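You operate a simulated robot arm through the tools that you are given. There is no shell and no other tool. Be economical: measure what you need, move in short steps, check, and stop when the job is done.

You run a simulated robot arm. Do the job below in one go: nothing can be reset, and whatever is moved stays where it is left.

JOB
Knit one style B tube on the third machine with two feeds.
Fine: push the grey finger in, pull the teal and purple fingers out, shut the guard, turn the style dial to B, then press START; wait for DONE.

It is judged by the outcome, as a careful person would: the job done as asked, and still so three seconds after it is handed in. It fails if anything else is knocked over, pushed out of place, dropped, spilled or broken.

ROBOT AND FRAMES
A 7-joint arm with a two-finger parallel gripper on a trunk, on a base that drives. Base frame: it is fixed to the floor where the robot stands at the start and does not move with it; the origin is under the middle of the robot, x ahead of it, y to its left, z up. Readings come in cm, degrees, newtons and seconds.
With the tool pointing down near the work surface it reaches from about 42 to 90 cm from the robot's upright axis, wherever it stands. Its first joint turns from -17.0 to 126.0 degrees. Places, roughly: first machine [90, -280, 50]; second machine [90, -140, 50]; third grey finger [80, 20, 130]; third guard door [40, 40, 130]; third knitting head [90, 10, 120]; third machine [90, 10, 50]; third purple finger [80, -10, 130]; third style dial [50, 30, 100]; third teal finger [80, 0, 130]. Payload 1.57 kg.
The tool frame sits at the grasp point between the pads (the TCP): z along the fingers, y along the line on which they close. The tips reach 3 cm beyond it. The gripper opens to 8 cm. The fingers are 1.7 cm wide and 1.2 cm thick; the gripper's body (4 by 8.2 cm) begins 8 cm behind the TCP.
Orientation is that of the tool frame in the base frame, as a unit quaternion [x, y, z, w]. With the fingers straight down and closing along the base's y, the tool's x points along the base's -x, its y along +y and its z along -z.

CONTROLS
- The arm moves only by the tool nudge_tool. Its argument "series" is a list of rows, each a list of 7 numbers: the turn, a rotation vector about the base's x, y, z in degrees, then the shift along the base's x, y, z in cm, then the finger opening in cm, from 0 to 8. In form: [[wx, wy, wz, x, y, z, jaw], ...]. A call has 1 to 10 rows; each row shifts and turns the commanded pose from where the row before left it. A row lasts 0.2 s, in which the tool goes at most 5 cm and 8.6 degrees; a call with a longer step from one row to the next is refused whole, and so is a gripper value outside its range. Where a pose cannot be reached the arm comes as near as it can. A force on the tool above 90 N (or 10 N above the force at the start of the call, whichever is more), or a blocked arm, ends the call early, and 0.2 s more pass. The fingers move at their own pace (about 4.5 cm/s each) and stop on an object; they squeeze with about 43 N. The grip force told is the motor's: it shows also when the fingers shut on nothing. Time passes only in rows, and 0.2 s behind the last, so rows that do not move let the fingers close. It gives the time, the measured TCP pose, the force on the tool (base axes), the opening and the grip force at its end, in the units of the frame above (readings bear some noise), with the torque about the TCP (base axes, N m) and any sound that the robot's microphone picked up, and new pictures: "pictures" is both (left out), scene, wrist or none.
- Cameras (640 x 400 px; columns grow to the right, rows downward): "scene" is now at [-0.96, -16.79, 140.91]; the picture's right is [0.66, -0.75, 0.00], its down [-0.19, -0.17, -0.97] and it looks along [0.73, 0.64, -0.25] (base axes); focal length 251 px, centre (320, 200). "wrist" rides on the gripper at [7.2, -0.7, -12.2] in the tool frame; the picture's right is [0.09, 1.00, 0.00], its down [-0.84, 0.08, -0.54] and it looks along [-0.54, 0.05, 0.84] (tool axes); focal length 238 px, centre (320, 200). There is no depth. A picture from a camera that has moved, and an enlarged one, comes with that camera's place and axes in the base frame and with its lens.
- raise_lower(by): slides the trunk up (or, below 0, down) by that many cm; the arm and the scene camera ride with it, the base frame stays. It gives what a move gives, with no picture.
- base_move(legs): drives the robot by 1 to 6 legs, each [ahead, left, turn to the left] in cm, cm and degrees, along the robot's own axes; the way and the turn of a leg run together, so that a leg with both is an arc; at most 150 cm and 180 degrees a leg. The arm and the cameras ride along, it lands a little off, and it stops where it bumps. It gives what a move gives, and a new picture of the scene camera.
- turn_head(pan, tilt): turns the head with the scene camera to pan (to the left, within 109 degrees either way) and tilt (down, from -29 to 69), counted from straight ahead of the robot. It gives what a move gives, and a new picture of the scene camera.
- close_up(camera, box): a new picture of the part [left, top, right, bottom] of that camera's present view, enlarged. The clock stands still meanwhile.
- close_job(): hands the job in; it is judged then, once.

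Go step by step. Nothing tells you exact positions but the pictures and the camera data: compare them with the known pose of the tool, close in by small moves and look again before you grip or let go. The budget is 120 turns and 260 pictures, counting those below and the enlarged ones. Unless the task says otherwise, let go and move clear before handing in.

The tools are called after "Emit:" as name(argument=value, ...) on one line, values as JSON. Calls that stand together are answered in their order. nudge_tool: Moves the arm, as the interface text tells. Its arguments: {"type":"object","properties":{"series":{"type":"array","items":{"type":"array","items":{"type":"number"}}},"pictures":{"type":"string","enum":["both","scene","wrist","none"]}},"required":["series"]} The other tools are called the same way: raise_lower (by) slides the trunk up or down; base_move (legs) drives the base; turn_head (pan, tilt) turns the head that bears the scene camera; close_up (camera, box) takes an enlarged picture of a part of a camera's view; close_job () hands the job in.

At the start:

```text
clock: 0.0
tcp_pos: [46.34, 23.1, 148.55]
tool_rot: [0.0, 1.0, 0.001, 0.0]
wrist_force: [0.2, -0.2, -0.3]
wrist_torque: [0.0, 0.02, -0.01]
grip_width: 7.98
finger_force: 0.2
trunk travel left (down, up): [-75.1, 3.9]
robot x, y, heading: [-0.03, 0.16, 0.1]
head pan, tilt: [41.4, 14.7]
```

scene: 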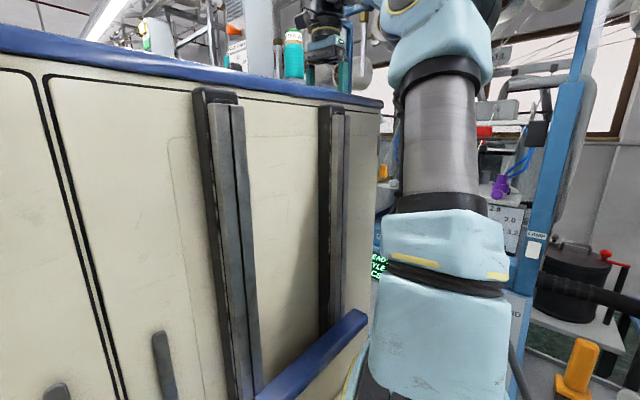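
wrist: 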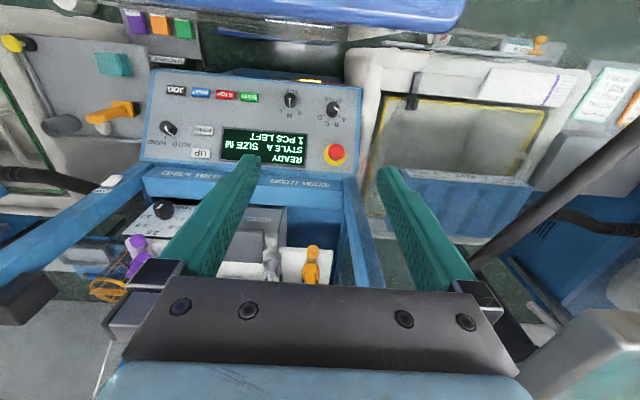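

The wrist view is upside down and shows a control panel, with fingers and a guard nearby. I'll look at the machine in more detail before I move anything.

Emit:
turn_head(pan=5, tilt=20)

Emit:
close_up(camera="wrist", box=[100, 50, 380, 225])

Emit:
close_up(camera="wrist", box=[0, 180, 360, 320])

```text
clock: 1.0
tcp_pos: [46.25, 23.17, 148.47]
tool_rot: [0.0, 1.0, 0.0, 0.0]
wrist_force: [0.6, 0.4, -1.1]
wrist_torque: [-0.03, -0.01, 0.0]
grip_width: 7.98
finger_force: 0.1
trunk travel left (down, up): [-75.1, 3.9]
robot x, y, heading: [-0.04, -0.14, -0.0]
head pan, tilt: [5.0, 20.0]
camera scene: at [1.31, -22.15, 140.06], right [0.09, -1.0, 0.0], down [-0.34, -0.03, -0.94], along [0.94, 0.08, -0.34], focal length 251 px, centre (320, 200)
```

scene: 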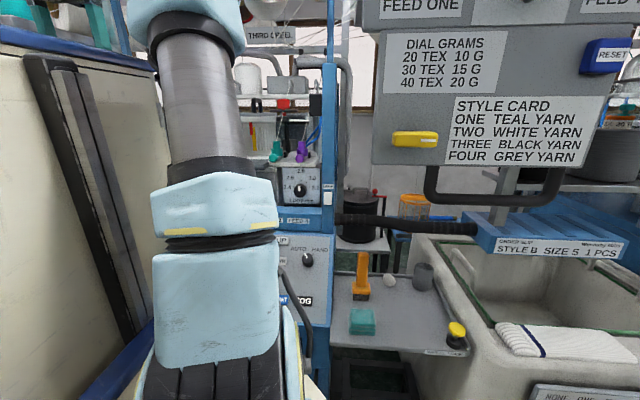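

```text
2.29 times, centred on (240, 138) of wrist
camera zoom: at [39.14, 22.5, 160.65], right [-0.09, 1.0, 0.0], down [0.84, 0.08, 0.54], along [0.54, 0.05, -0.84], focal length 545 px, centre (503, 343)
```

zoom: 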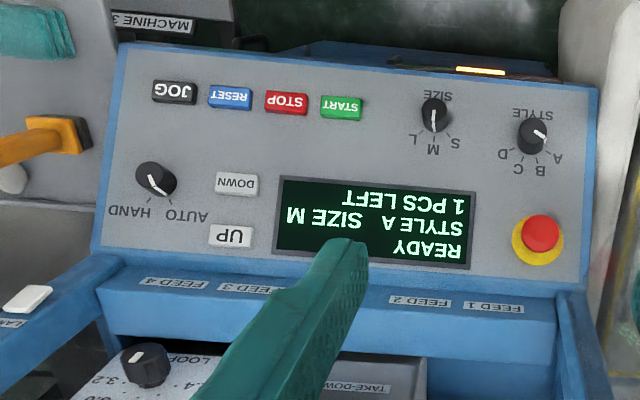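

```text
1.78 times, centred on (180, 250) of wrist
camera zoom: at [39.14, 22.5, 160.65], right [-0.09, 1.0, 0.0], down [0.84, 0.08, 0.54], along [0.54, 0.05, -0.84], focal length 424 px, centre (569, 111)
```

zoom: 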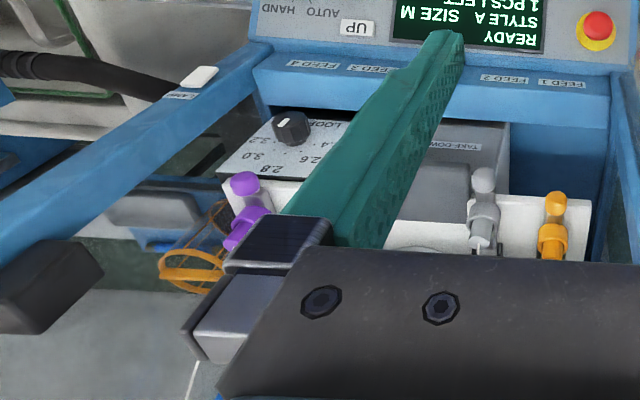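

The panel shows READY, STYLE A, SIZE M. I'll read the cards and slip near the machine.

Emit:
close_up(camera="scene", box=[360, 0, 640, 175])

Emit:
close_up(camera="scene", box=[400, 200, 640, 400])

Emit:
close_up(camera="scene", box=[220, 90, 380, 190])

Emit:
close_up(camera="wrist", box=[340, 20, 640, 220])

```text
2.29 times, centred on (500, 88) of scene
camera zoom: at [1.31, -22.15, 140.06], right [0.09, -1.0, 0.0], down [-0.34, -0.03, -0.94], along [0.94, 0.08, -0.34], focal length 573 px, centre (-91, 457)
```

zoom: 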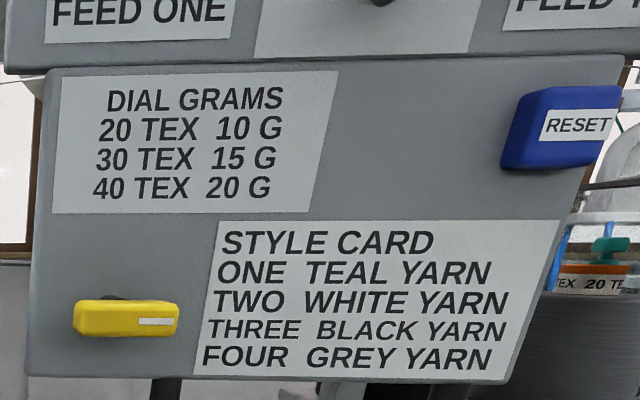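

```text
2.00 times, centred on (520, 300) of scene
camera zoom: at [1.31, -22.15, 140.06], right [0.09, -1.0, 0.0], down [-0.34, -0.03, -0.94], along [0.94, 0.08, -0.34], focal length 501 px, centre (-80, 0)
```

zoom: 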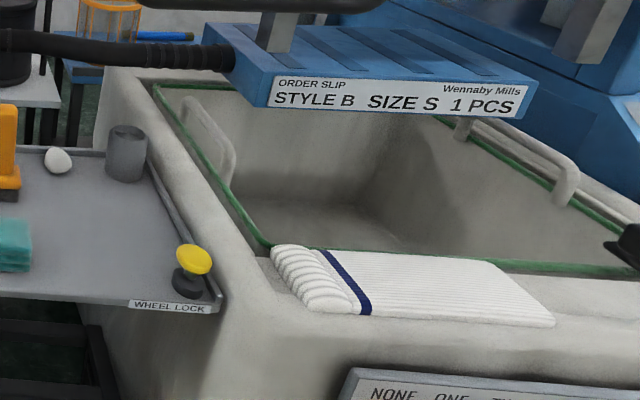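

```text
4.00 times, centred on (300, 140) of scene
camera zoom: at [1.31, -22.15, 140.06], right [0.09, -1.0, 0.0], down [-0.34, -0.03, -0.94], along [0.94, 0.08, -0.34], focal length 1002 px, centre (400, 440)
```

zoom: 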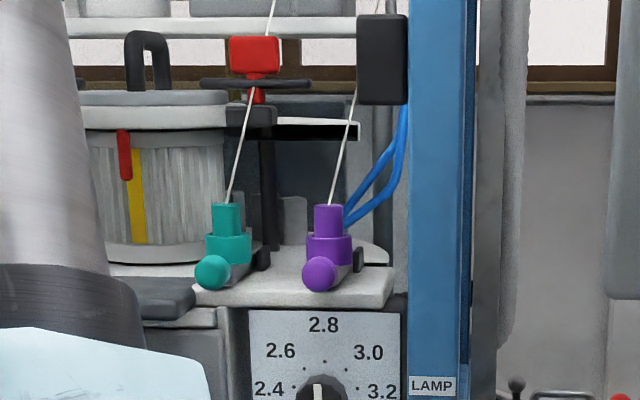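

```text
2.00 times, centred on (490, 120) of wrist
camera zoom: at [39.14, 22.5, 160.65], right [-0.09, 1.0, 0.0], down [0.84, 0.08, 0.54], along [0.54, 0.05, -0.84], focal length 477 px, centre (-20, 360)
```

zoom: 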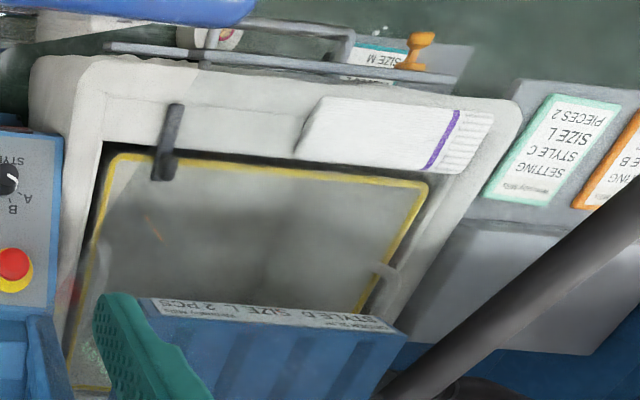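

I need to find the guard door and the finger layout. I'll look further left.

Emit:
turn_head(pan=75, tilt=10)

Emit:
turn_head(pan=25, tilt=5)

```text
clock: 2.4
tcp_pos: [46.33, 23.14, 148.54]
tool_rot: [0.001, 1.0, 0.001, 0.0]
wrist_force: [-0.2, -0.7, 0.2]
wrist_torque: [0.02, 0.03, 0.01]
grip_width: 8.0
finger_force: 0.1
trunk travel left (down, up): [-75.1, 3.9]
robot x, y, heading: [0.14, 0.08, 0.1]
head pan, tilt: [75.0, 10.0]
camera scene: at [-5.55, -13.99, 141.68], right [0.97, -0.26, 0.0], down [-0.05, -0.17, -0.98], along [0.26, 0.95, -0.17], focal length 251 px, centre (320, 200)
```

scene: 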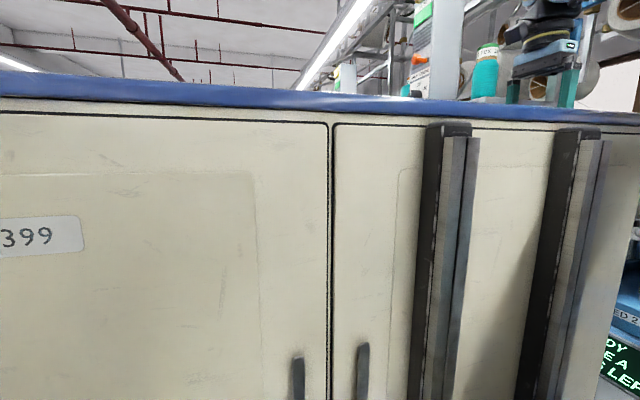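

```text
clock: 3.6
tcp_pos: [46.38, 23.09, 148.44]
tool_rot: [0.001, 1.0, 0.001, -0.001]
wrist_force: [0.7, -0.3, -0.1]
wrist_torque: [0.01, -0.02, 0.01]
grip_width: 7.98
finger_force: 0.0
trunk travel left (down, up): [-75.1, 3.9]
robot x, y, heading: [0.37, -0.22, 0.2]
head pan, tilt: [25.0, 5.0]
camera scene: at [0.35, -19.08, 142.49], right [0.42, -0.91, 0.0], down [-0.08, -0.04, -1.0], along [0.9, 0.42, -0.09], focal length 251 px, centre (320, 200)
```

scene: 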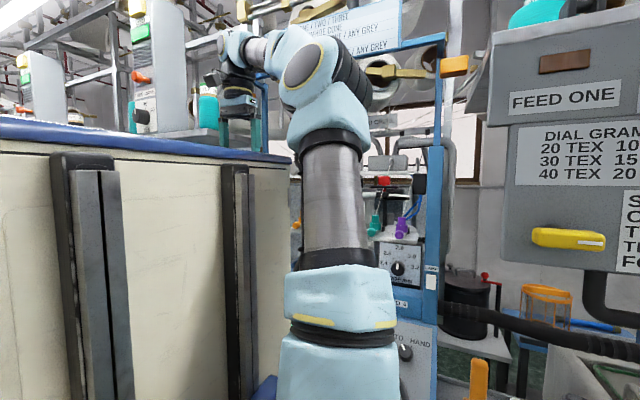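

The guard door isn't in view yet. I'll tilt the wrist camera up toward the machine front to find it.

Emit:
nudge_tool(series=[[0, -8, 0, 0, 0, 1, 8], [0, -8, 0, 0, 0, 1, 8], [0, -8, 0, 0, 0, 0, 8], [0, -8, 0, 0, 0, 0, 8], [0, -8, 0, 0, 0, 0, 8]])

```text
clock: 4.8
tcp_pos: [46.34, 23.02, 150.59]
tool_rot: [0.0, 0.939, 0.001, 0.343]
wrist_force: [1.3, 0.9, -0.6]
wrist_torque: [0.01, 0.03, -0.01]
grip_width: 8.0
finger_force: 0.1
trunk travel left (down, up): [-75.1, 3.9]
robot x, y, heading: [-0.11, -0.51, 0.3]
head pan, tilt: [25.0, 5.0]
camera scene: at [0.39, -19.08, 142.49], right [0.42, -0.91, 0.0], down [-0.08, -0.04, -1.0], along [0.9, 0.42, -0.09], focal length 251 px, centre (320, 200)
camera wrist: at [33.0, 22.5, 155.15], right [-0.07, 1.0, -0.06], down [0.29, 0.07, 0.95], along [0.95, 0.05, -0.3], focal length 238 px, centre (320, 200)
```

scene: 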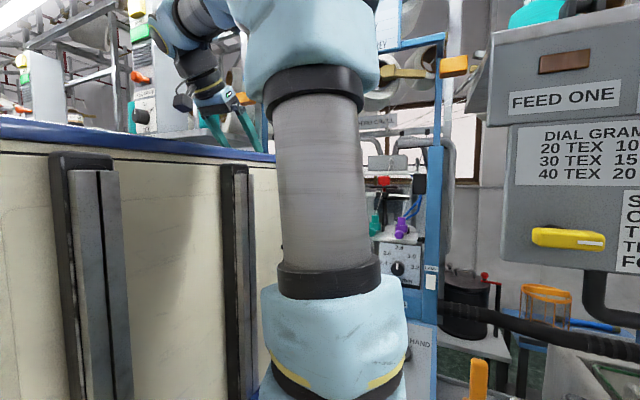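
wrist: 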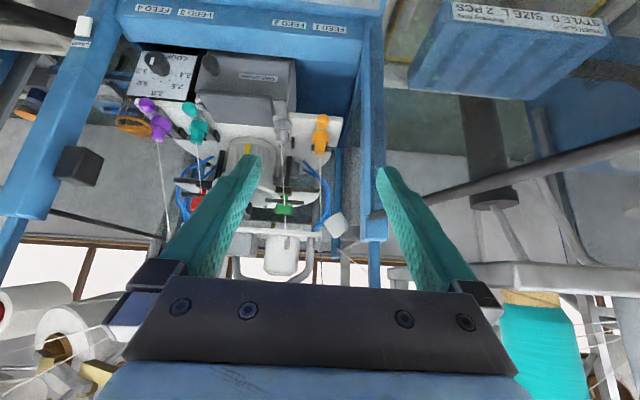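

Emit:
close_up(camera="wrist", box=[120, 40, 360, 190])

Emit:
close_up(camera="wrist", box=[340, 60, 640, 260])

Emit:
close_up(camera="wrist", box=[150, 130, 350, 290])

```text
2.67 times, centred on (240, 115) of wrist
camera zoom: at [33.0, 22.5, 155.15], right [-0.07, 1.0, -0.06], down [0.29, 0.07, 0.95], along [0.95, 0.05, -0.3], focal length 636 px, centre (533, 427)
```

zoom: 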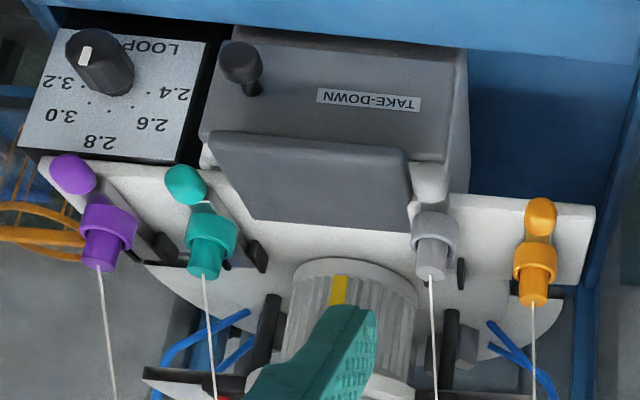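

```text
2.00 times, centred on (490, 160) of wrist
camera zoom: at [33.0, 22.5, 155.15], right [-0.07, 1.0, -0.06], down [0.29, 0.07, 0.95], along [0.95, 0.05, -0.3], focal length 477 px, centre (-20, 280)
```

zoom: 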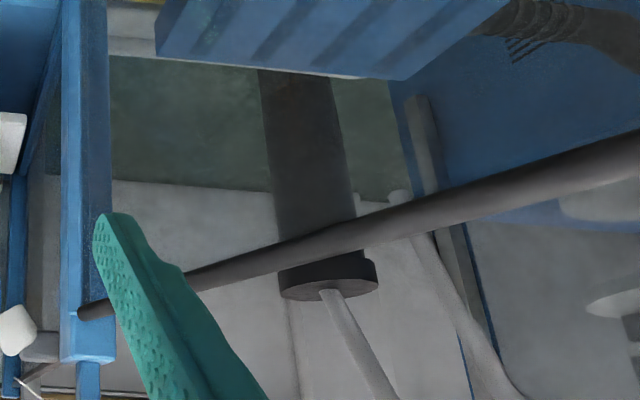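

```text
2.50 times, centred on (250, 210) of wrist
camera zoom: at [33.0, 22.5, 155.15], right [-0.07, 1.0, -0.06], down [0.29, 0.07, 0.95], along [0.95, 0.05, -0.3], focal length 596 px, centre (495, 175)
```

zoom: 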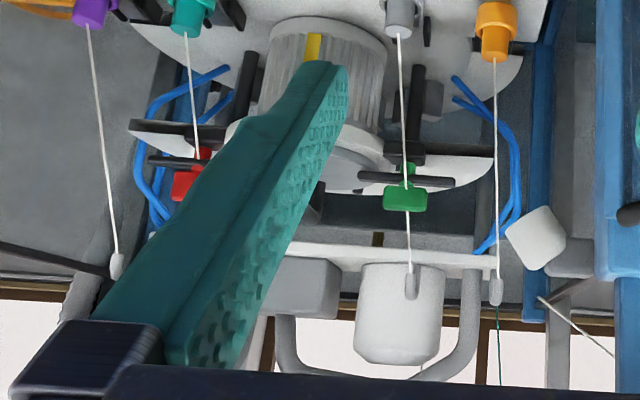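

The grey finger is out, roughly 2.5 cm nearer me than the other three. A bar at y≈36, z≈146 running along x is likely the top of the opened guard. I'll yaw left to see it.

Emit:
nudge_tool(series=[[0, 0, 8, -1, -2, 0, 8], [0, 0, 8, -1, -2, 0, 8], [0, 0, 8, -1, -2, 0, 8], [0, 0, 8, -1, -2, 0, 8], [0, 0, 8, 0, -2, 0, 8], [0, 0, 8, 0, 0, 0, 8]], pictures="wrist")

```text
clock: 6.2
tcp_pos: [45.18, 15.7, 151.98]
tool_rot: [-0.382, 0.858, 0.14, 0.312]
wrist_force: [-0.1, -0.1, 0.3]
wrist_torque: [-0.01, -0.02, -0.01]
grip_width: 8.0
finger_force: 0.0
out of reach, approached as far as the arm can: row 4, 5
trunk travel left (down, up): [-75.1, 3.9]
robot x, y, heading: [0.23, -0.11, -0.1]
head pan, tilt: [25.0, 5.0]
camera wrist: at [36.88, 5.3, 156.62], right [-0.79, 0.61, -0.06], down [0.14, 0.27, 0.95], along [0.6, 0.74, -0.3], focal length 238 px, centre (320, 200)
```

wrist: 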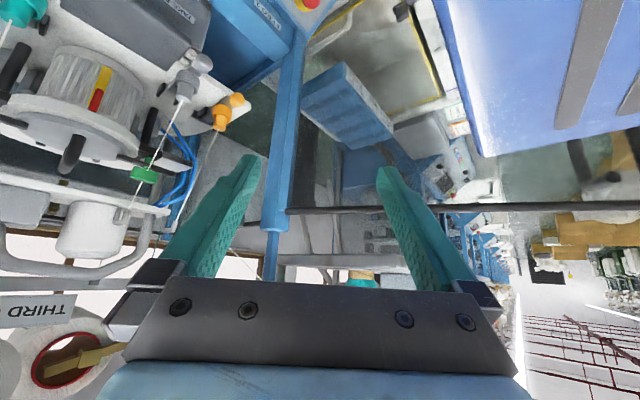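

Emit:
close_up(camera="wrist", box=[260, 60, 500, 220])

Emit:
close_up(camera="wrist", box=[420, 120, 640, 260])

```text
2.50 times, centred on (380, 140) of wrist
camera zoom: at [36.88, 5.3, 156.62], right [-0.79, 0.61, -0.06], down [0.14, 0.27, 0.95], along [0.6, 0.74, -0.3], focal length 596 px, centre (170, 350)
```

zoom: 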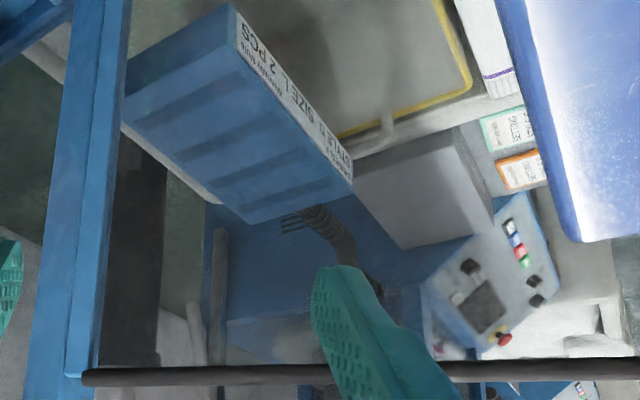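

```text
2.86 times, centred on (530, 190) of wrist
camera zoom: at [36.88, 5.3, 156.62], right [-0.79, 0.61, -0.06], down [0.14, 0.27, 0.95], along [0.6, 0.74, -0.3], focal length 681 px, centre (-280, 229)
```

zoom: 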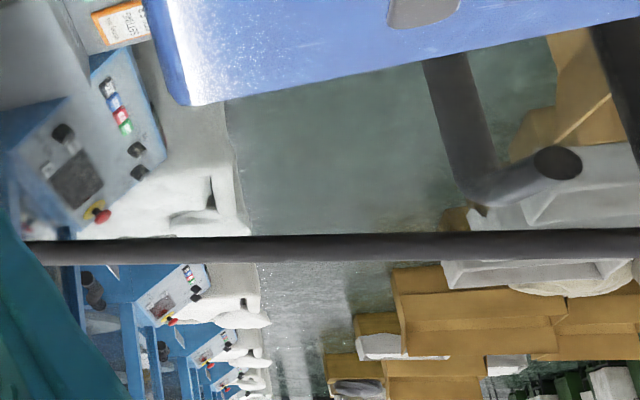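

The guard looks like a clear panel under that dark bar, with perhaps a tubular handle near its free end. I'll turn a bit more to see that end.

Emit:
nudge_tool(series=[[0, 0, 8, 0, -1, 0, 8], [0, 0, 8, 0, -1, 0, 8], [0, 0, 8, 1, 0, 0, 8], [0, 0, 8, 1, 0, 0, 8], [0, 0, 8, 1, 0, 0, 8]], pictures="wrist")

Emit:
turn_head(pan=50, tilt=-5)

```text
clock: 7.4
tcp_pos: [48.32, 13.65, 151.94]
tool_rot: [-0.653, 0.676, 0.239, 0.246]
wrist_force: [0.4, -0.5, 0.0]
wrist_torque: [0.02, -0.03, 0.01]
grip_width: 8.0
finger_force: 0.1
trunk travel left (down, up): [-75.1, 3.9]
robot x, y, heading: [0.14, -0.29, 0.3]
head pan, tilt: [25.0, 5.0]
camera wrist: at [48.55, 0.29, 156.58], right [-1.0, -0.04, -0.06], down [-0.07, 0.29, 0.95], along [-0.02, 0.95, -0.3], focal length 238 px, centre (320, 200)
```

wrist: 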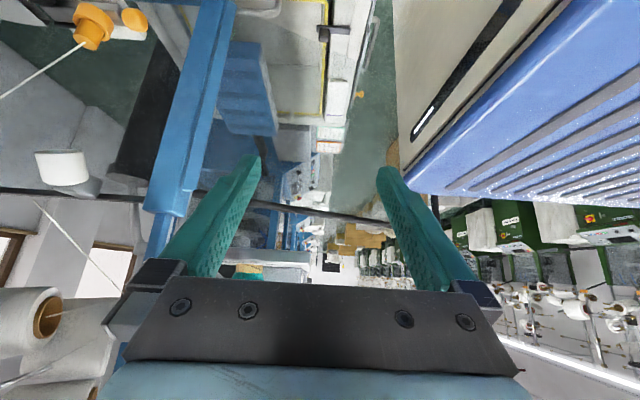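

```text
clock: 8.3
tcp_pos: [48.32, 13.58, 152.02]
tool_rot: [-0.652, 0.677, 0.238, 0.245]
wrist_force: [0.7, -0.5, 0.2]
wrist_torque: [-0.04, 0.03, 0.02]
grip_width: 8.0
finger_force: 0.0
trunk travel left (down, up): [-75.1, 3.9]
robot x, y, heading: [-0.27, 0.06, 0.0]
head pan, tilt: [50.0, -5.0]
camera scene: at [-2.34, -16.27, 144.06], right [0.77, -0.64, 0.0], down [0.06, 0.07, -1.0], along [0.64, 0.76, 0.09], focal length 251 px, centre (320, 200)
```

scene: 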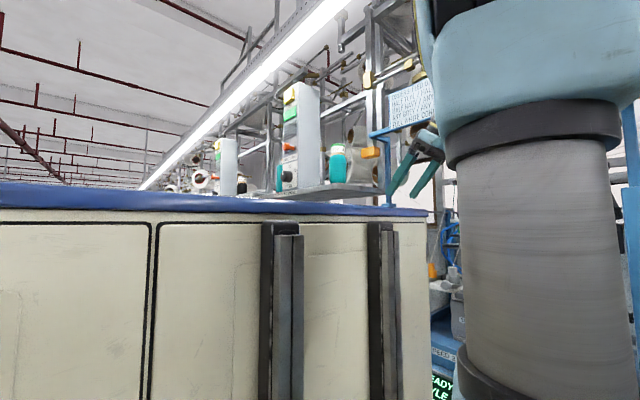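

Emit:
close_up(camera="wrist", box=[180, 100, 480, 300])

Emit:
close_up(camera="wrist", box=[330, 150, 450, 270])

```text
2.00 times, centred on (330, 200) of wrist
camera zoom: at [48.53, 0.33, 156.58], right [-1.0, -0.03, -0.06], down [-0.06, 0.29, 0.95], along [-0.02, 0.95, -0.3], focal length 477 px, centre (300, 200)
```

zoom: 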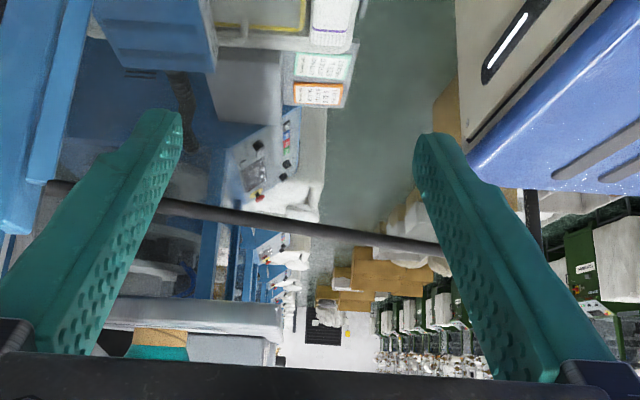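

```text
3.33 times, centred on (390, 210) of wrist
camera zoom: at [48.53, 0.33, 156.58], right [-1.0, -0.03, -0.06], down [-0.06, 0.29, 0.95], along [-0.02, 0.95, -0.3], focal length 794 px, centre (87, 167)
```

zoom: 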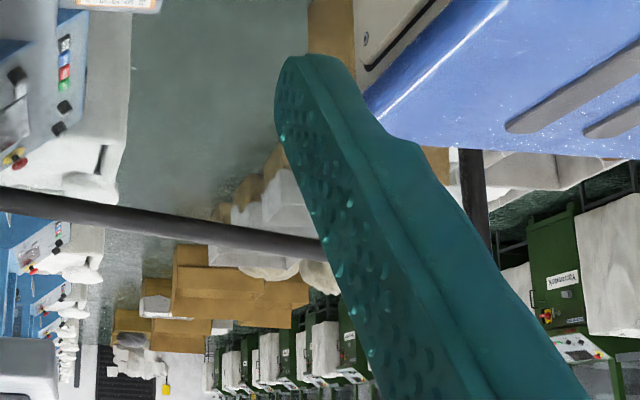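

The guard's free edge seems to be near x≈28, y≈38, hinged at about (73, 35). Closing it will need the space I'm standing in, so I'll back up and look at the whole machine.

Emit:
base_move(legs=[[-25, 0, 0]])

Emit:
nudge_tool(series=[[0, 0, 0, 0, 0, 0, 8]], pictures="wrist")

```text
clock: 9.8
tcp_pos: [29.27, 13.59, 152.01]
tool_rot: [-0.653, 0.676, 0.238, 0.245]
wrist_force: [-0.7, 0.0, 0.4]
wrist_torque: [-0.01, -0.03, -0.02]
grip_width: 7.99
finger_force: 0.0
trunk travel left (down, up): [-75.1, 3.9]
robot x, y, heading: [-18.78, 0.05, 0.2]
head pan, tilt: [50.0, -5.0]
stopped in leg 1: the robot was blocked; the commanded pose is now the measured one
camera scene: at [-21.32, -16.28, 144.06], right [0.77, -0.64, 0.0], down [0.06, 0.07, -1.0], along [0.64, 0.76, 0.09], focal length 251 px, centre (320, 200)
```

scene: 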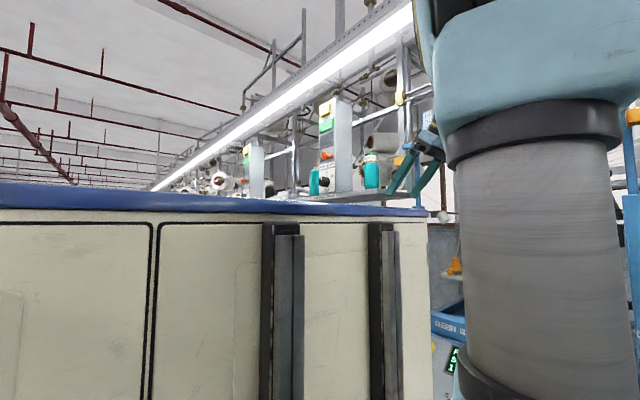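

```text
clock: 10.2
tcp_pos: [29.31, 13.6, 152.04]
tool_rot: [-0.653, 0.676, 0.238, 0.246]
wrist_force: [0.5, 0.4, -0.4]
wrist_torque: [0.0, -0.01, 0.02]
grip_width: 7.97
finger_force: 0.0
trunk travel left (down, up): [-75.1, 3.9]
robot x, y, heading: [-18.7, -0.08, 0.2]
head pan, tilt: [50.0, -5.0]
camera wrist: at [29.56, 0.35, 156.61], right [-1.0, -0.04, -0.06], down [-0.07, 0.29, 0.95], along [-0.02, 0.95, -0.3], focal length 238 px, centre (320, 200)
```

wrist: 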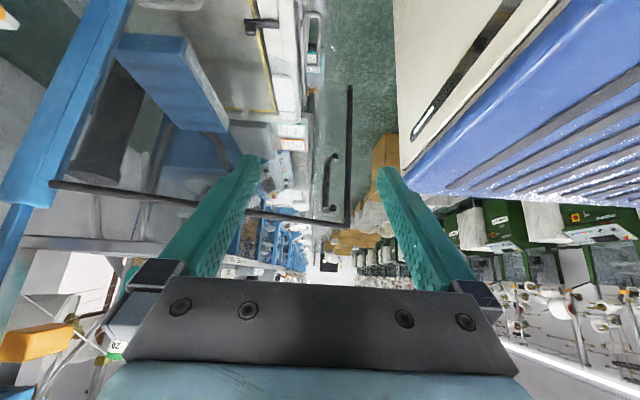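

The cream body is part of the robot. The guard's top rail runs along x at z≈148, and its free edge with a D-handle is near x≈25, y≈38. I'll do the fingers first, so I'm turning the tool forward again and driving back in.

Emit:
nudge_tool(series=[[0, 0, -8.5, -0.5, 0.5, 0, 4], [0, 0, -8.5, -0.5, 0.5, 0, 4], [0, 0, -8.5, -0.5, 0.5, 0, 4], [0, 0, -8.5, -0.5, 0, 0, 4], [0, 0, -8.5, 0, 0, 0, 4], [0, 0, -8.5, 0, 0, 0, 4], [0, 0, -8.5, 0, 0, 0, 4], [0, 0, -8.5, 0, 0, 0, 4], [0, 0, -8.5, 0, 0, 0, 4], [0, 0, -8.5, 0, 0, 0, 4]], pictures="none")

Emit:
turn_head(pan=20, tilt=10)

Emit:
base_move(legs=[[18, 0, 0]])

Emit:
nudge_tool(series=[[0, 0, -3, 0, 0, 0, 4]], pictures="wrist")

```text
clock: 12.4
tcp_pos: [27.28, 15.15, 151.99]
tool_rot: [-0.023, 0.939, 0.009, 0.343]
wrist_force: [0.6, -0.3, 0.4]
wrist_torque: [0.0, 0.04, -0.01]
grip_width: 4.02
finger_force: 0.2
trunk travel left (down, up): [-75.1, 3.9]
robot x, y, heading: [-19.17, 0.06, -0.0]
head pan, tilt: [50.0, -5.0]
```

```text
clock: 13.4
tcp_pos: [27.17, 15.14, 151.96]
tool_rot: [-0.025, 0.939, 0.009, 0.343]
wrist_force: [0.1, -0.4, -0.7]
wrist_torque: [0.01, -0.02, 0.0]
grip_width: 4.02
finger_force: 0.2
trunk travel left (down, up): [-75.1, 3.9]
robot x, y, heading: [-18.9, -0.01, 0.1]
head pan, tilt: [20.0, 10.0]
camera scene: at [-18.17, -19.79, 141.69], right [0.34, -0.94, 0.0], down [-0.16, -0.06, -0.98], along [0.92, 0.34, -0.17], focal length 251 px, centre (320, 200)
```

scene: 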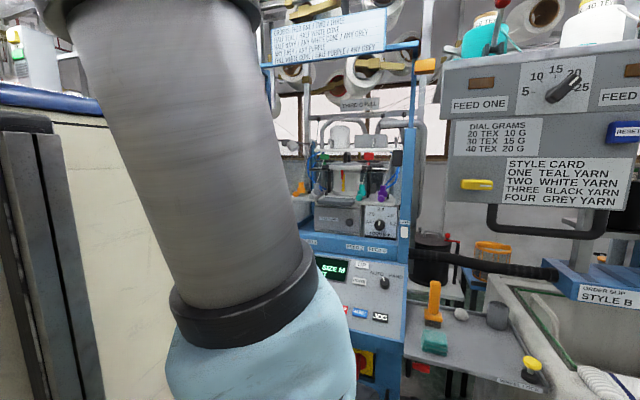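

```text
clock: 14.9
tcp_pos: [45.29, 15.14, 151.92]
tool_rot: [-0.025, 0.94, 0.01, 0.341]
wrist_force: [-0.3, -0.6, 0.4]
wrist_torque: [0.0, -0.04, -0.01]
grip_width: 4.01
finger_force: 0.0
trunk travel left (down, up): [-75.1, 3.9]
robot x, y, heading: [-0.78, 0.4, -0.1]
head pan, tilt: [20.0, 10.0]
camera scene: at [-0.13, -19.79, 141.68], right [0.34, -0.94, 0.0], down [-0.16, -0.06, -0.98], along [0.93, 0.34, -0.17], focal length 251 px, centre (320, 200)
```

scene: 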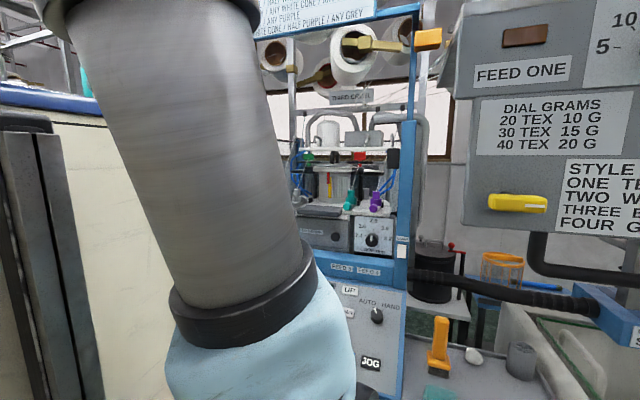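

```text
clock: 15.3
tcp_pos: [45.38, 15.22, 152.01]
tool_rot: [0.001, 0.94, 0.0, 0.341]
wrist_force: [0.8, 0.0, 0.4]
wrist_torque: [0.01, 0.03, 0.05]
grip_width: 4.02
finger_force: 0.0
trunk travel left (down, up): [-75.1, 3.9]
robot x, y, heading: [-0.82, 0.08, -0.2]
head pan, tilt: [20.0, 10.0]
camera wrist: at [32.05, 14.55, 156.63], right [-0.07, 1.0, -0.06], down [0.29, 0.08, 0.95], along [0.95, 0.05, -0.3], focal length 238 px, centre (320, 200)
```

wrist: 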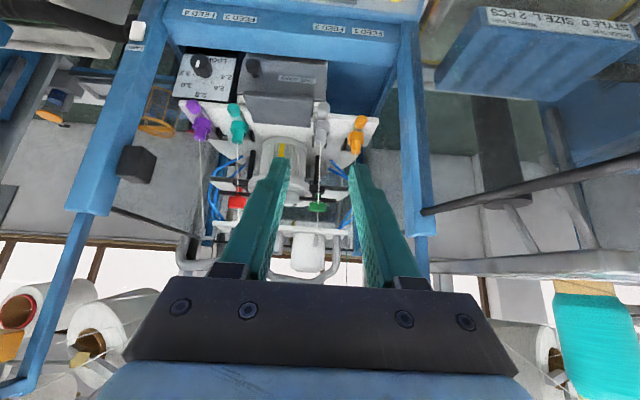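

Emit:
close_up(camera="wrist", box=[160, 40, 400, 190])

Emit:
close_up(camera="scene", box=[290, 0, 470, 130])

Emit:
close_up(camera="scene", box=[290, 130, 410, 230])

```text
2.67 times, centred on (280, 115) of wrist
camera zoom: at [32.05, 14.55, 156.63], right [-0.07, 1.0, -0.06], down [0.29, 0.08, 0.95], along [0.95, 0.05, -0.3], focal length 636 px, centre (427, 427)
```

zoom: 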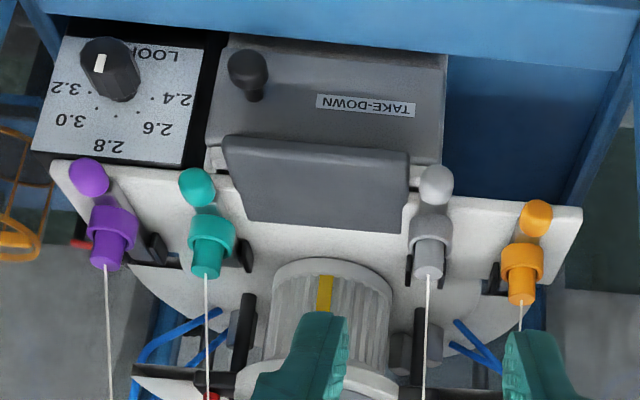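

```text
3.08 times, centred on (380, 65) of scene
camera zoom: at [-0.12, -19.8, 141.68], right [0.34, -0.94, 0.0], down [-0.16, -0.06, -0.98], along [0.93, 0.34, -0.17], focal length 771 px, centre (135, 615)
```

zoom: 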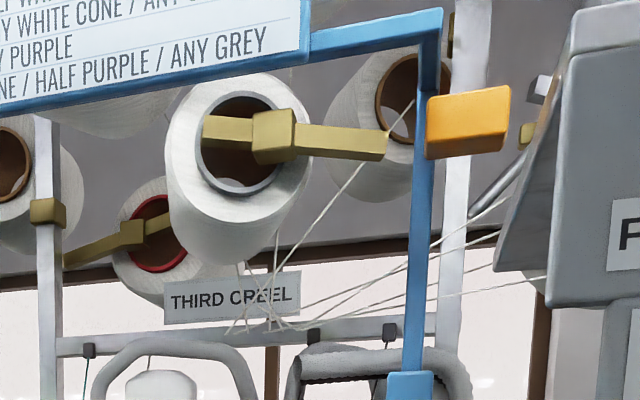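

```text
4.00 times, centred on (350, 180) of scene
camera zoom: at [-0.12, -19.8, 141.68], right [0.34, -0.94, 0.0], down [-0.16, -0.06, -0.98], along [0.93, 0.34, -0.17], focal length 1002 px, centre (200, 280)
```

zoom: 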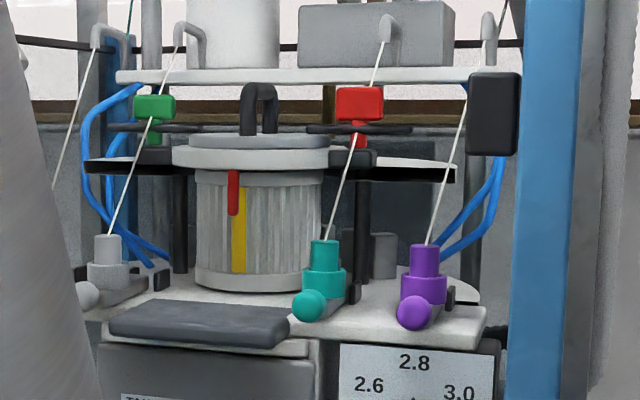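

The finger balls work out as: grey (70.3, 16, 127), out; teal (73.3, -1.5, 126.7) and purple (74, -9.4, 126.5), both in; amber about (72.5, 24), in. Travel is about 3 cm. I'll start with grey.

Emit:
nudge_tool(series=[[0, 0, 0, 3, 0.1, -3, 5], [0, 0, 0, 3, 0.1, -3, 5], [0, 0, 0, 3, 0.1, -3, 5], [0, 0, 0, 3, 0.1, -3, 5], [0, 0, 0, 3, 0.1, -3, 5], [0, 0, 0, 3, 0.1, -3, 5]])

```text
clock: 16.7
tcp_pos: [63.35, 15.8, 134.06]
tool_rot: [0.0, 0.94, 0.001, 0.342]
wrist_force: [-0.6, 0.0, -0.4]
wrist_torque: [0.01, -0.02, 0.0]
grip_width: 4.98
finger_force: 0.1
trunk travel left (down, up): [-75.1, 3.9]
robot x, y, heading: [-0.61, 0.38, 0.0]
head pan, tilt: [20.0, 10.0]
camera scene: at [-0.17, -19.8, 141.68], right [0.34, -0.94, 0.0], down [-0.16, -0.06, -0.98], along [0.93, 0.34, -0.17], focal length 251 px, centre (320, 200)
camera wrist: at [50.0, 15.17, 138.7], right [-0.07, 1.0, -0.06], down [0.29, 0.08, 0.95], along [0.95, 0.05, -0.3], focal length 238 px, centre (320, 200)
```

scene: 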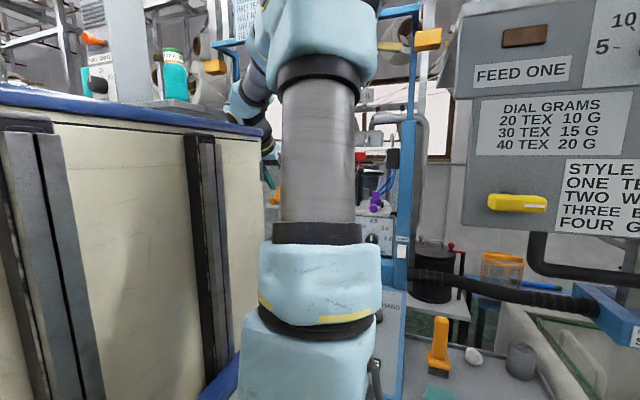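
wrist: 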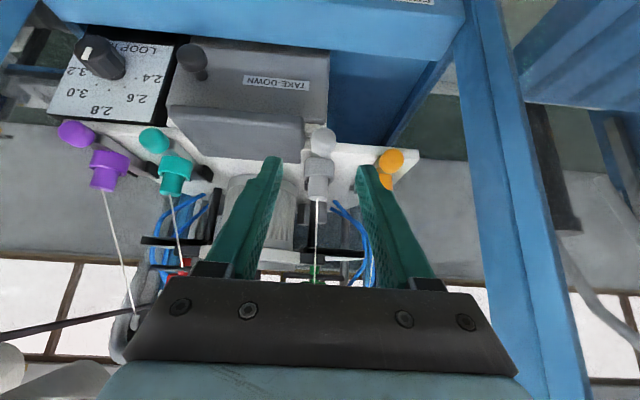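

The take-down pad sits close beside the grey finger, so straddling it could hit the pad. Instead I'll close the jaws and push the ball in with the tips.

Emit:
nudge_tool(series=[[0, 0, 0, -1.3, 0.15, 0, 0], [0, 0, 0, 0, 0.15, -2.7, 0], [0, 0, 0, 0, 0, -2.7, 0], [0, 0, 0, 0, 0, 0, 0]], pictures="wrist")

Emit:
close_up(camera="wrist", box=[220, 60, 420, 200])

```text
clock: 17.7
tcp_pos: [61.98, 15.98, 128.46]
tool_rot: [0.001, 0.94, 0.0, 0.342]
wrist_force: [-1.5, -0.4, 0.1]
wrist_torque: [0.02, -0.02, 0.02]
grip_width: 0.03
finger_force: 20.8
trunk travel left (down, up): [-75.1, 3.9]
robot x, y, heading: [-0.9, -0.03, 0.2]
head pan, tilt: [20.0, 10.0]
camera wrist: at [48.75, 15.43, 133.2], right [-0.07, 1.0, -0.06], down [0.29, 0.08, 0.95], along [0.95, 0.05, -0.3], focal length 238 px, centre (320, 200)
```

wrist: 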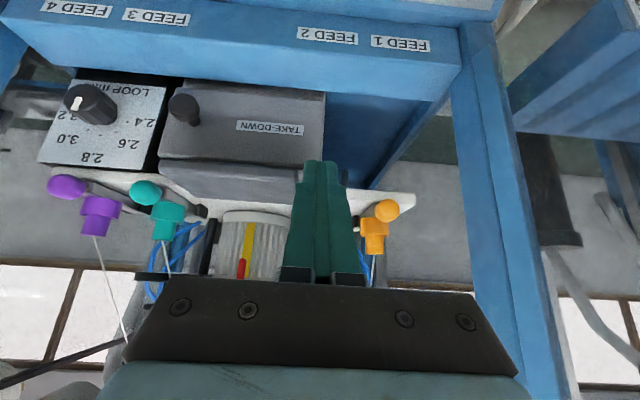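

```text
2.86 times, centred on (320, 130) of wrist
camera zoom: at [48.75, 15.43, 133.2], right [-0.07, 1.0, -0.06], down [0.29, 0.08, 0.95], along [0.95, 0.05, -0.3], focal length 681 px, centre (320, 400)
```

zoom: 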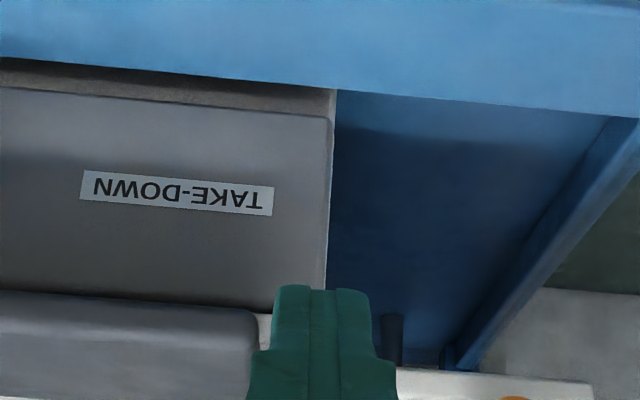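

Emit:
nudge_tool(series=[[0, 0, 0, 1.5, 0.3, 0, 0], [0, 0, 0, 1.5, 0, 0, 0], [0, 0, 0, 1, 0, 0, 0], [0, 0, 0, 0.8, 0, 0, 0], [0, 0, 0, 0.5, 0, 0, 0]], pictures="wrist")

```text
clock: 18.9
tcp_pos: [67.33, 16.25, 128.47]
tool_rot: [0.0, 0.94, 0.001, 0.342]
wrist_force: [1.1, -0.9, 0.3]
wrist_torque: [-0.01, 0.01, -0.02]
grip_width: 0.01
finger_force: 20.9
trunk travel left (down, up): [-75.1, 3.9]
robot x, y, heading: [-0.84, 0.2, -0.0]
head pan, tilt: [20.0, 10.0]
camera wrist: at [54.07, 15.76, 133.2], right [-0.07, 1.0, -0.06], down [0.29, 0.08, 0.95], along [0.95, 0.05, -0.3], focal length 238 px, centre (320, 200)
```

wrist: 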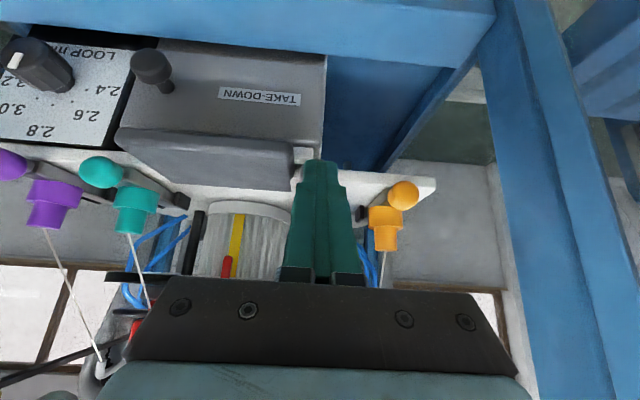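

Emit:
nudge_tool(series=[[0, 0, 0, 0.5, 0, 0, 0], [0, 0, 0, 0.5, 0, 0, 0]], pictures="none")

Emit:
nudge_tool(series=[[0, 0, 0, 0.5, 0, 0, 0], [0, 0, 0, 0.4, 0, 0, 0]], pictures="wrist")

```text
clock: 19.5
tcp_pos: [68.3, 16.35, 128.55]
tool_rot: [0.001, 0.94, 0.0, 0.342]
wrist_force: [-0.9, -0.3, -0.2]
wrist_torque: [-0.04, 0.03, 0.01]
grip_width: 0.0
finger_force: 21.0
trunk travel left (down, up): [-75.1, 3.9]
robot x, y, heading: [-0.78, -0.15, -0.1]
head pan, tilt: [20.0, 10.0]
```

```text
clock: 20.1
tcp_pos: [69.36, 16.38, 128.64]
tool_rot: [0.001, 0.939, 0.0, 0.343]
wrist_force: [0.0, -0.9, -0.4]
wrist_torque: [-0.01, 0.03, -0.03]
grip_width: 0.0
finger_force: 21.7
trunk travel left (down, up): [-75.1, 3.9]
robot x, y, heading: [-1.1, 0.09, -0.1]
head pan, tilt: [20.0, 10.0]
camera wrist: at [55.97, 15.75, 133.21], right [-0.07, 1.0, -0.06], down [0.29, 0.08, 0.95], along [0.95, 0.05, -0.3], focal length 238 px, centre (320, 200)
```

wrist: 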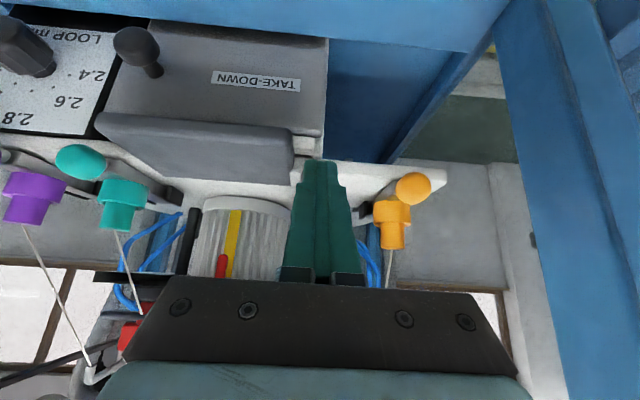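

I feel no force, so I'll back off to see whether the grey finger moved.

Emit:
nudge_tool(series=[[0, 0, 0, -3, 0, 0, 0], [0, 0, 0, -3, 0, 3, 0], [0, 0, 0, -3, 0, 4, 3], [0, 0, 0, 0, 0, 0, 5]], pictures="wrist")

Emit:
close_up(camera="wrist", box=[60, 60, 420, 285])

```text
clock: 21.1
tcp_pos: [60.29, 16.3, 135.53]
tool_rot: [0.0, 0.94, 0.001, 0.342]
wrist_force: [0.3, 0.0, 0.9]
wrist_torque: [0.0, 0.01, 0.0]
grip_width: 4.81
finger_force: 0.0
trunk travel left (down, up): [-75.1, 3.9]
robot x, y, heading: [-0.9, -0.15, -0.0]
head pan, tilt: [20.0, 10.0]
camera wrist: at [47.0, 15.72, 140.25], right [-0.07, 1.0, -0.06], down [0.29, 0.08, 0.95], along [0.95, 0.05, -0.3], focal length 238 px, centre (320, 200)
```

wrist: 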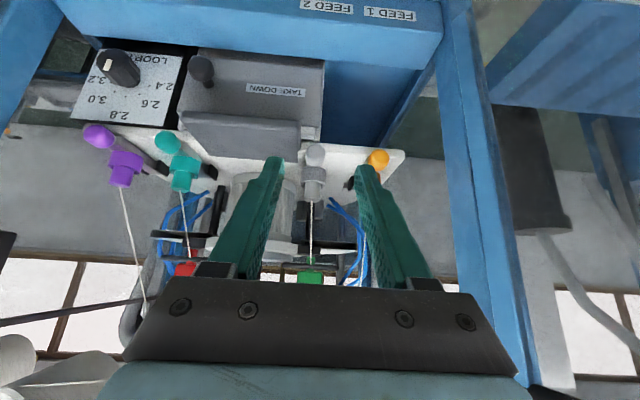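

```text
1.78 times, centred on (240, 172) of wrist
camera zoom: at [47.0, 15.72, 140.25], right [-0.07, 1.0, -0.06], down [0.29, 0.08, 0.95], along [0.95, 0.05, -0.3], focal length 424 px, centre (462, 249)
```

zoom: 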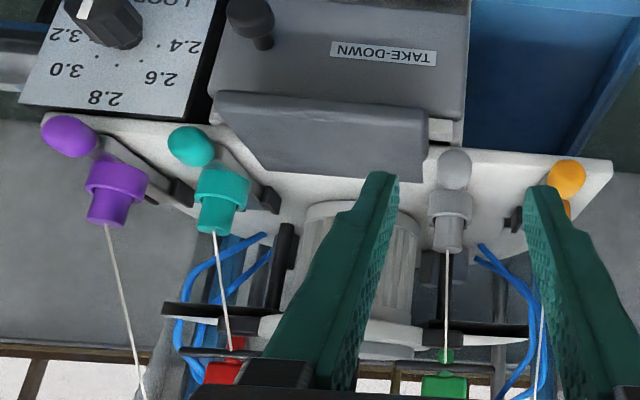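

Grey now lines up with amber and teal at x≈72. I'll push once more, gently, to confirm it has reached its stop.

Emit:
nudge_tool(series=[[0, 0, 0, 0, 0, -3.5, 0], [0, 0, 0, 0, 0, -3.5, 0], [0, 0, 0, 3, 0, 0, 0], [0, 0, 0, 3, 0, 0, 0], [0, 0, 0, 2.5, 0, 0, 0], [0, 0, 0, 0.4, 0, 0, 0], [0, 0, 0, 0.3, 0, 0, 0]], pictures="none")

Emit:
nudge_tool(series=[[0, 0, 0, 0.3, 0, 0, 0]], pictures="none")

```text
clock: 22.7
tcp_pos: [69.4, 16.46, 128.54]
tool_rot: [0.001, 0.94, 0.0, 0.342]
wrist_force: [-0.4, -0.3, 0.5]
wrist_torque: [0.01, -0.01, -0.02]
grip_width: 0.03
finger_force: 21.0
trunk travel left (down, up): [-75.1, 3.9]
robot x, y, heading: [-0.55, -0.16, 0.1]
head pan, tilt: [20.0, 10.0]
```

```text
clock: 23.1
tcp_pos: [69.74, 16.28, 128.59]
tool_rot: [-0.001, 0.94, 0.002, 0.342]
wrist_force: [-0.2, 0.3, -0.2]
wrist_torque: [0.02, -0.01, -0.03]
grip_width: 0.01
finger_force: 21.5
trunk travel left (down, up): [-75.1, 3.9]
robot x, y, heading: [-1.03, 0.19, -0.1]
head pan, tilt: [20.0, 10.0]
```

Emit:
nudge_tool(series=[[0, 0, 0, 0.3, 0, 0, 0]], pictures="none")

Emit:
nudge_tool(series=[[0, 0, 0, 0.3, 0, 0, 0]], pictures="none")

Emit:
nudge_tool(series=[[0, 0, 0, 0.2, 0, 0, 0]], pictures="wrist")

```text
clock: 23.5
tcp_pos: [70.11, 16.25, 128.59]
tool_rot: [0.0, 0.94, 0.0, 0.342]
wrist_force: [0.1, 0.5, 0.2]
wrist_torque: [0.01, 0.02, -0.03]
grip_width: 0.0
finger_force: 20.9
trunk travel left (down, up): [-75.1, 3.9]
robot x, y, heading: [-0.9, -0.01, -0.1]
head pan, tilt: [20.0, 10.0]
```

```text
clock: 23.9
tcp_pos: [70.25, 16.27, 128.54]
tool_rot: [0.0, 0.94, 0.001, 0.342]
wrist_force: [-12.3, -3.0, -0.9]
wrist_torque: [0.07, 0.24, -0.05]
grip_width: 0.0
finger_force: 21.3
trunk travel left (down, up): [-75.1, 3.9]
robot x, y, heading: [-0.91, -0.52, 0.1]
head pan, tilt: [20.0, 10.0]
```

```text
clock: 24.3
tcp_pos: [70.27, 16.41, 128.52]
tool_rot: [-0.001, 0.94, 0.001, 0.341]
wrist_force: [-29.6, -5.2, -1.3]
wrist_torque: [0.0, 0.57, -0.02]
grip_width: 0.03
finger_force: 21.2
trunk travel left (down, up): [-75.1, 3.9]
robot x, y, heading: [-1.16, 0.25, 0.0]
head pan, tilt: [20.0, 10.0]
camera wrist: at [56.93, 15.76, 133.25], right [-0.07, 1.0, -0.06], down [0.29, 0.08, 0.95], along [0.95, 0.05, -0.3], focal length 238 px, centre (320, 200)
```

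wrist: 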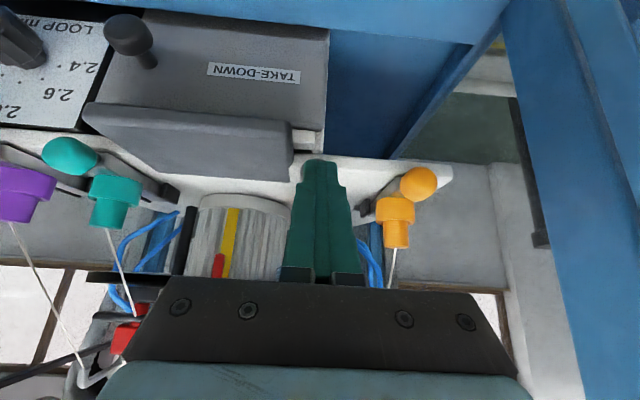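

Grey is against its stop, with 30 N felt at the tip, so it is fully in. Next I'll back off and line up with teal.

Emit:
nudge_tool(series=[[0, 0, 0, -4, 0, 0, 0], [0, 0, 0, -3, 0, 4, 0], [0, 0, 0, 0, -4, 2, 3], [0, 0, 0, 0, -4.5, 0, 5], [0, 0, 0, 0, -4.5, 0, 5], [0, 0, 0, 0, -4.8, 0, 5]])

Emit:
close_up(camera="wrist", box=[200, 40, 440, 190])

```text
clock: 25.7
tcp_pos: [63.58, -1.33, 134.53]
tool_rot: [-0.001, 0.94, 0.001, 0.342]
wrist_force: [-0.1, -0.3, -0.6]
wrist_torque: [0.01, 0.05, -0.05]
grip_width: 5.02
finger_force: 0.0
trunk travel left (down, up): [-75.1, 3.9]
robot x, y, heading: [-0.71, -0.24, -0.2]
head pan, tilt: [20.0, 10.0]
camera scene: at [-0.09, -19.74, 141.69], right [0.34, -0.94, 0.0], down [-0.16, -0.06, -0.98], along [0.93, 0.34, -0.17], focal length 251 px, centre (320, 200)
camera wrist: at [50.26, -2.07, 139.18], right [-0.07, 1.0, -0.06], down [0.29, 0.08, 0.95], along [0.95, 0.05, -0.3], focal length 238 px, centre (320, 200)
```

scene: 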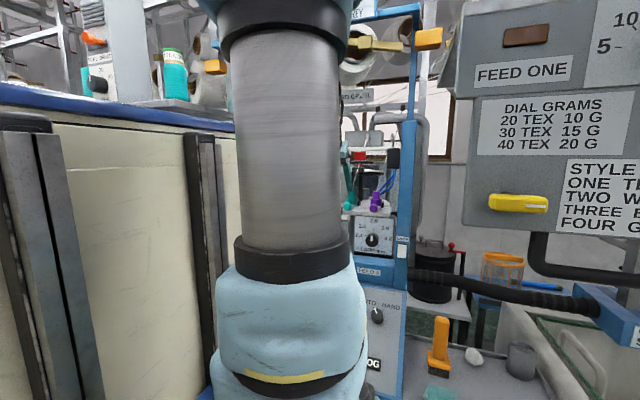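
wrist: 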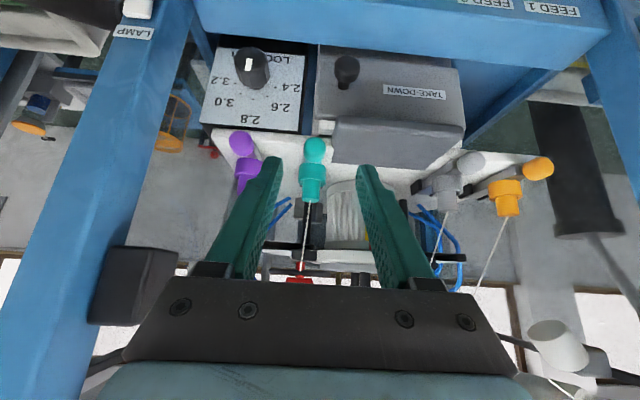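

```text
2.67 times, centred on (320, 115) of wrist
camera zoom: at [50.26, -2.07, 139.18], right [-0.07, 1.0, -0.06], down [0.29, 0.08, 0.95], along [0.95, 0.05, -0.3], focal length 636 px, centre (320, 427)
```

zoom: 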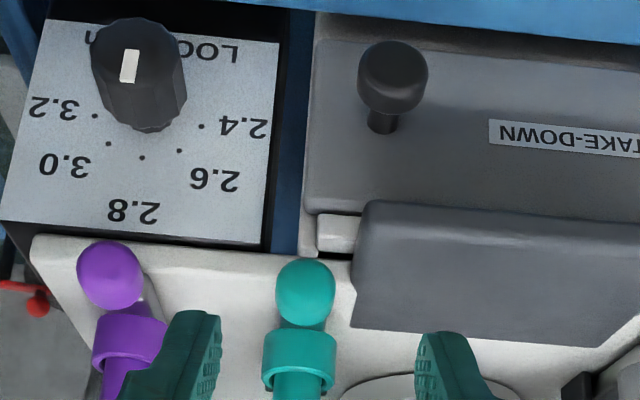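

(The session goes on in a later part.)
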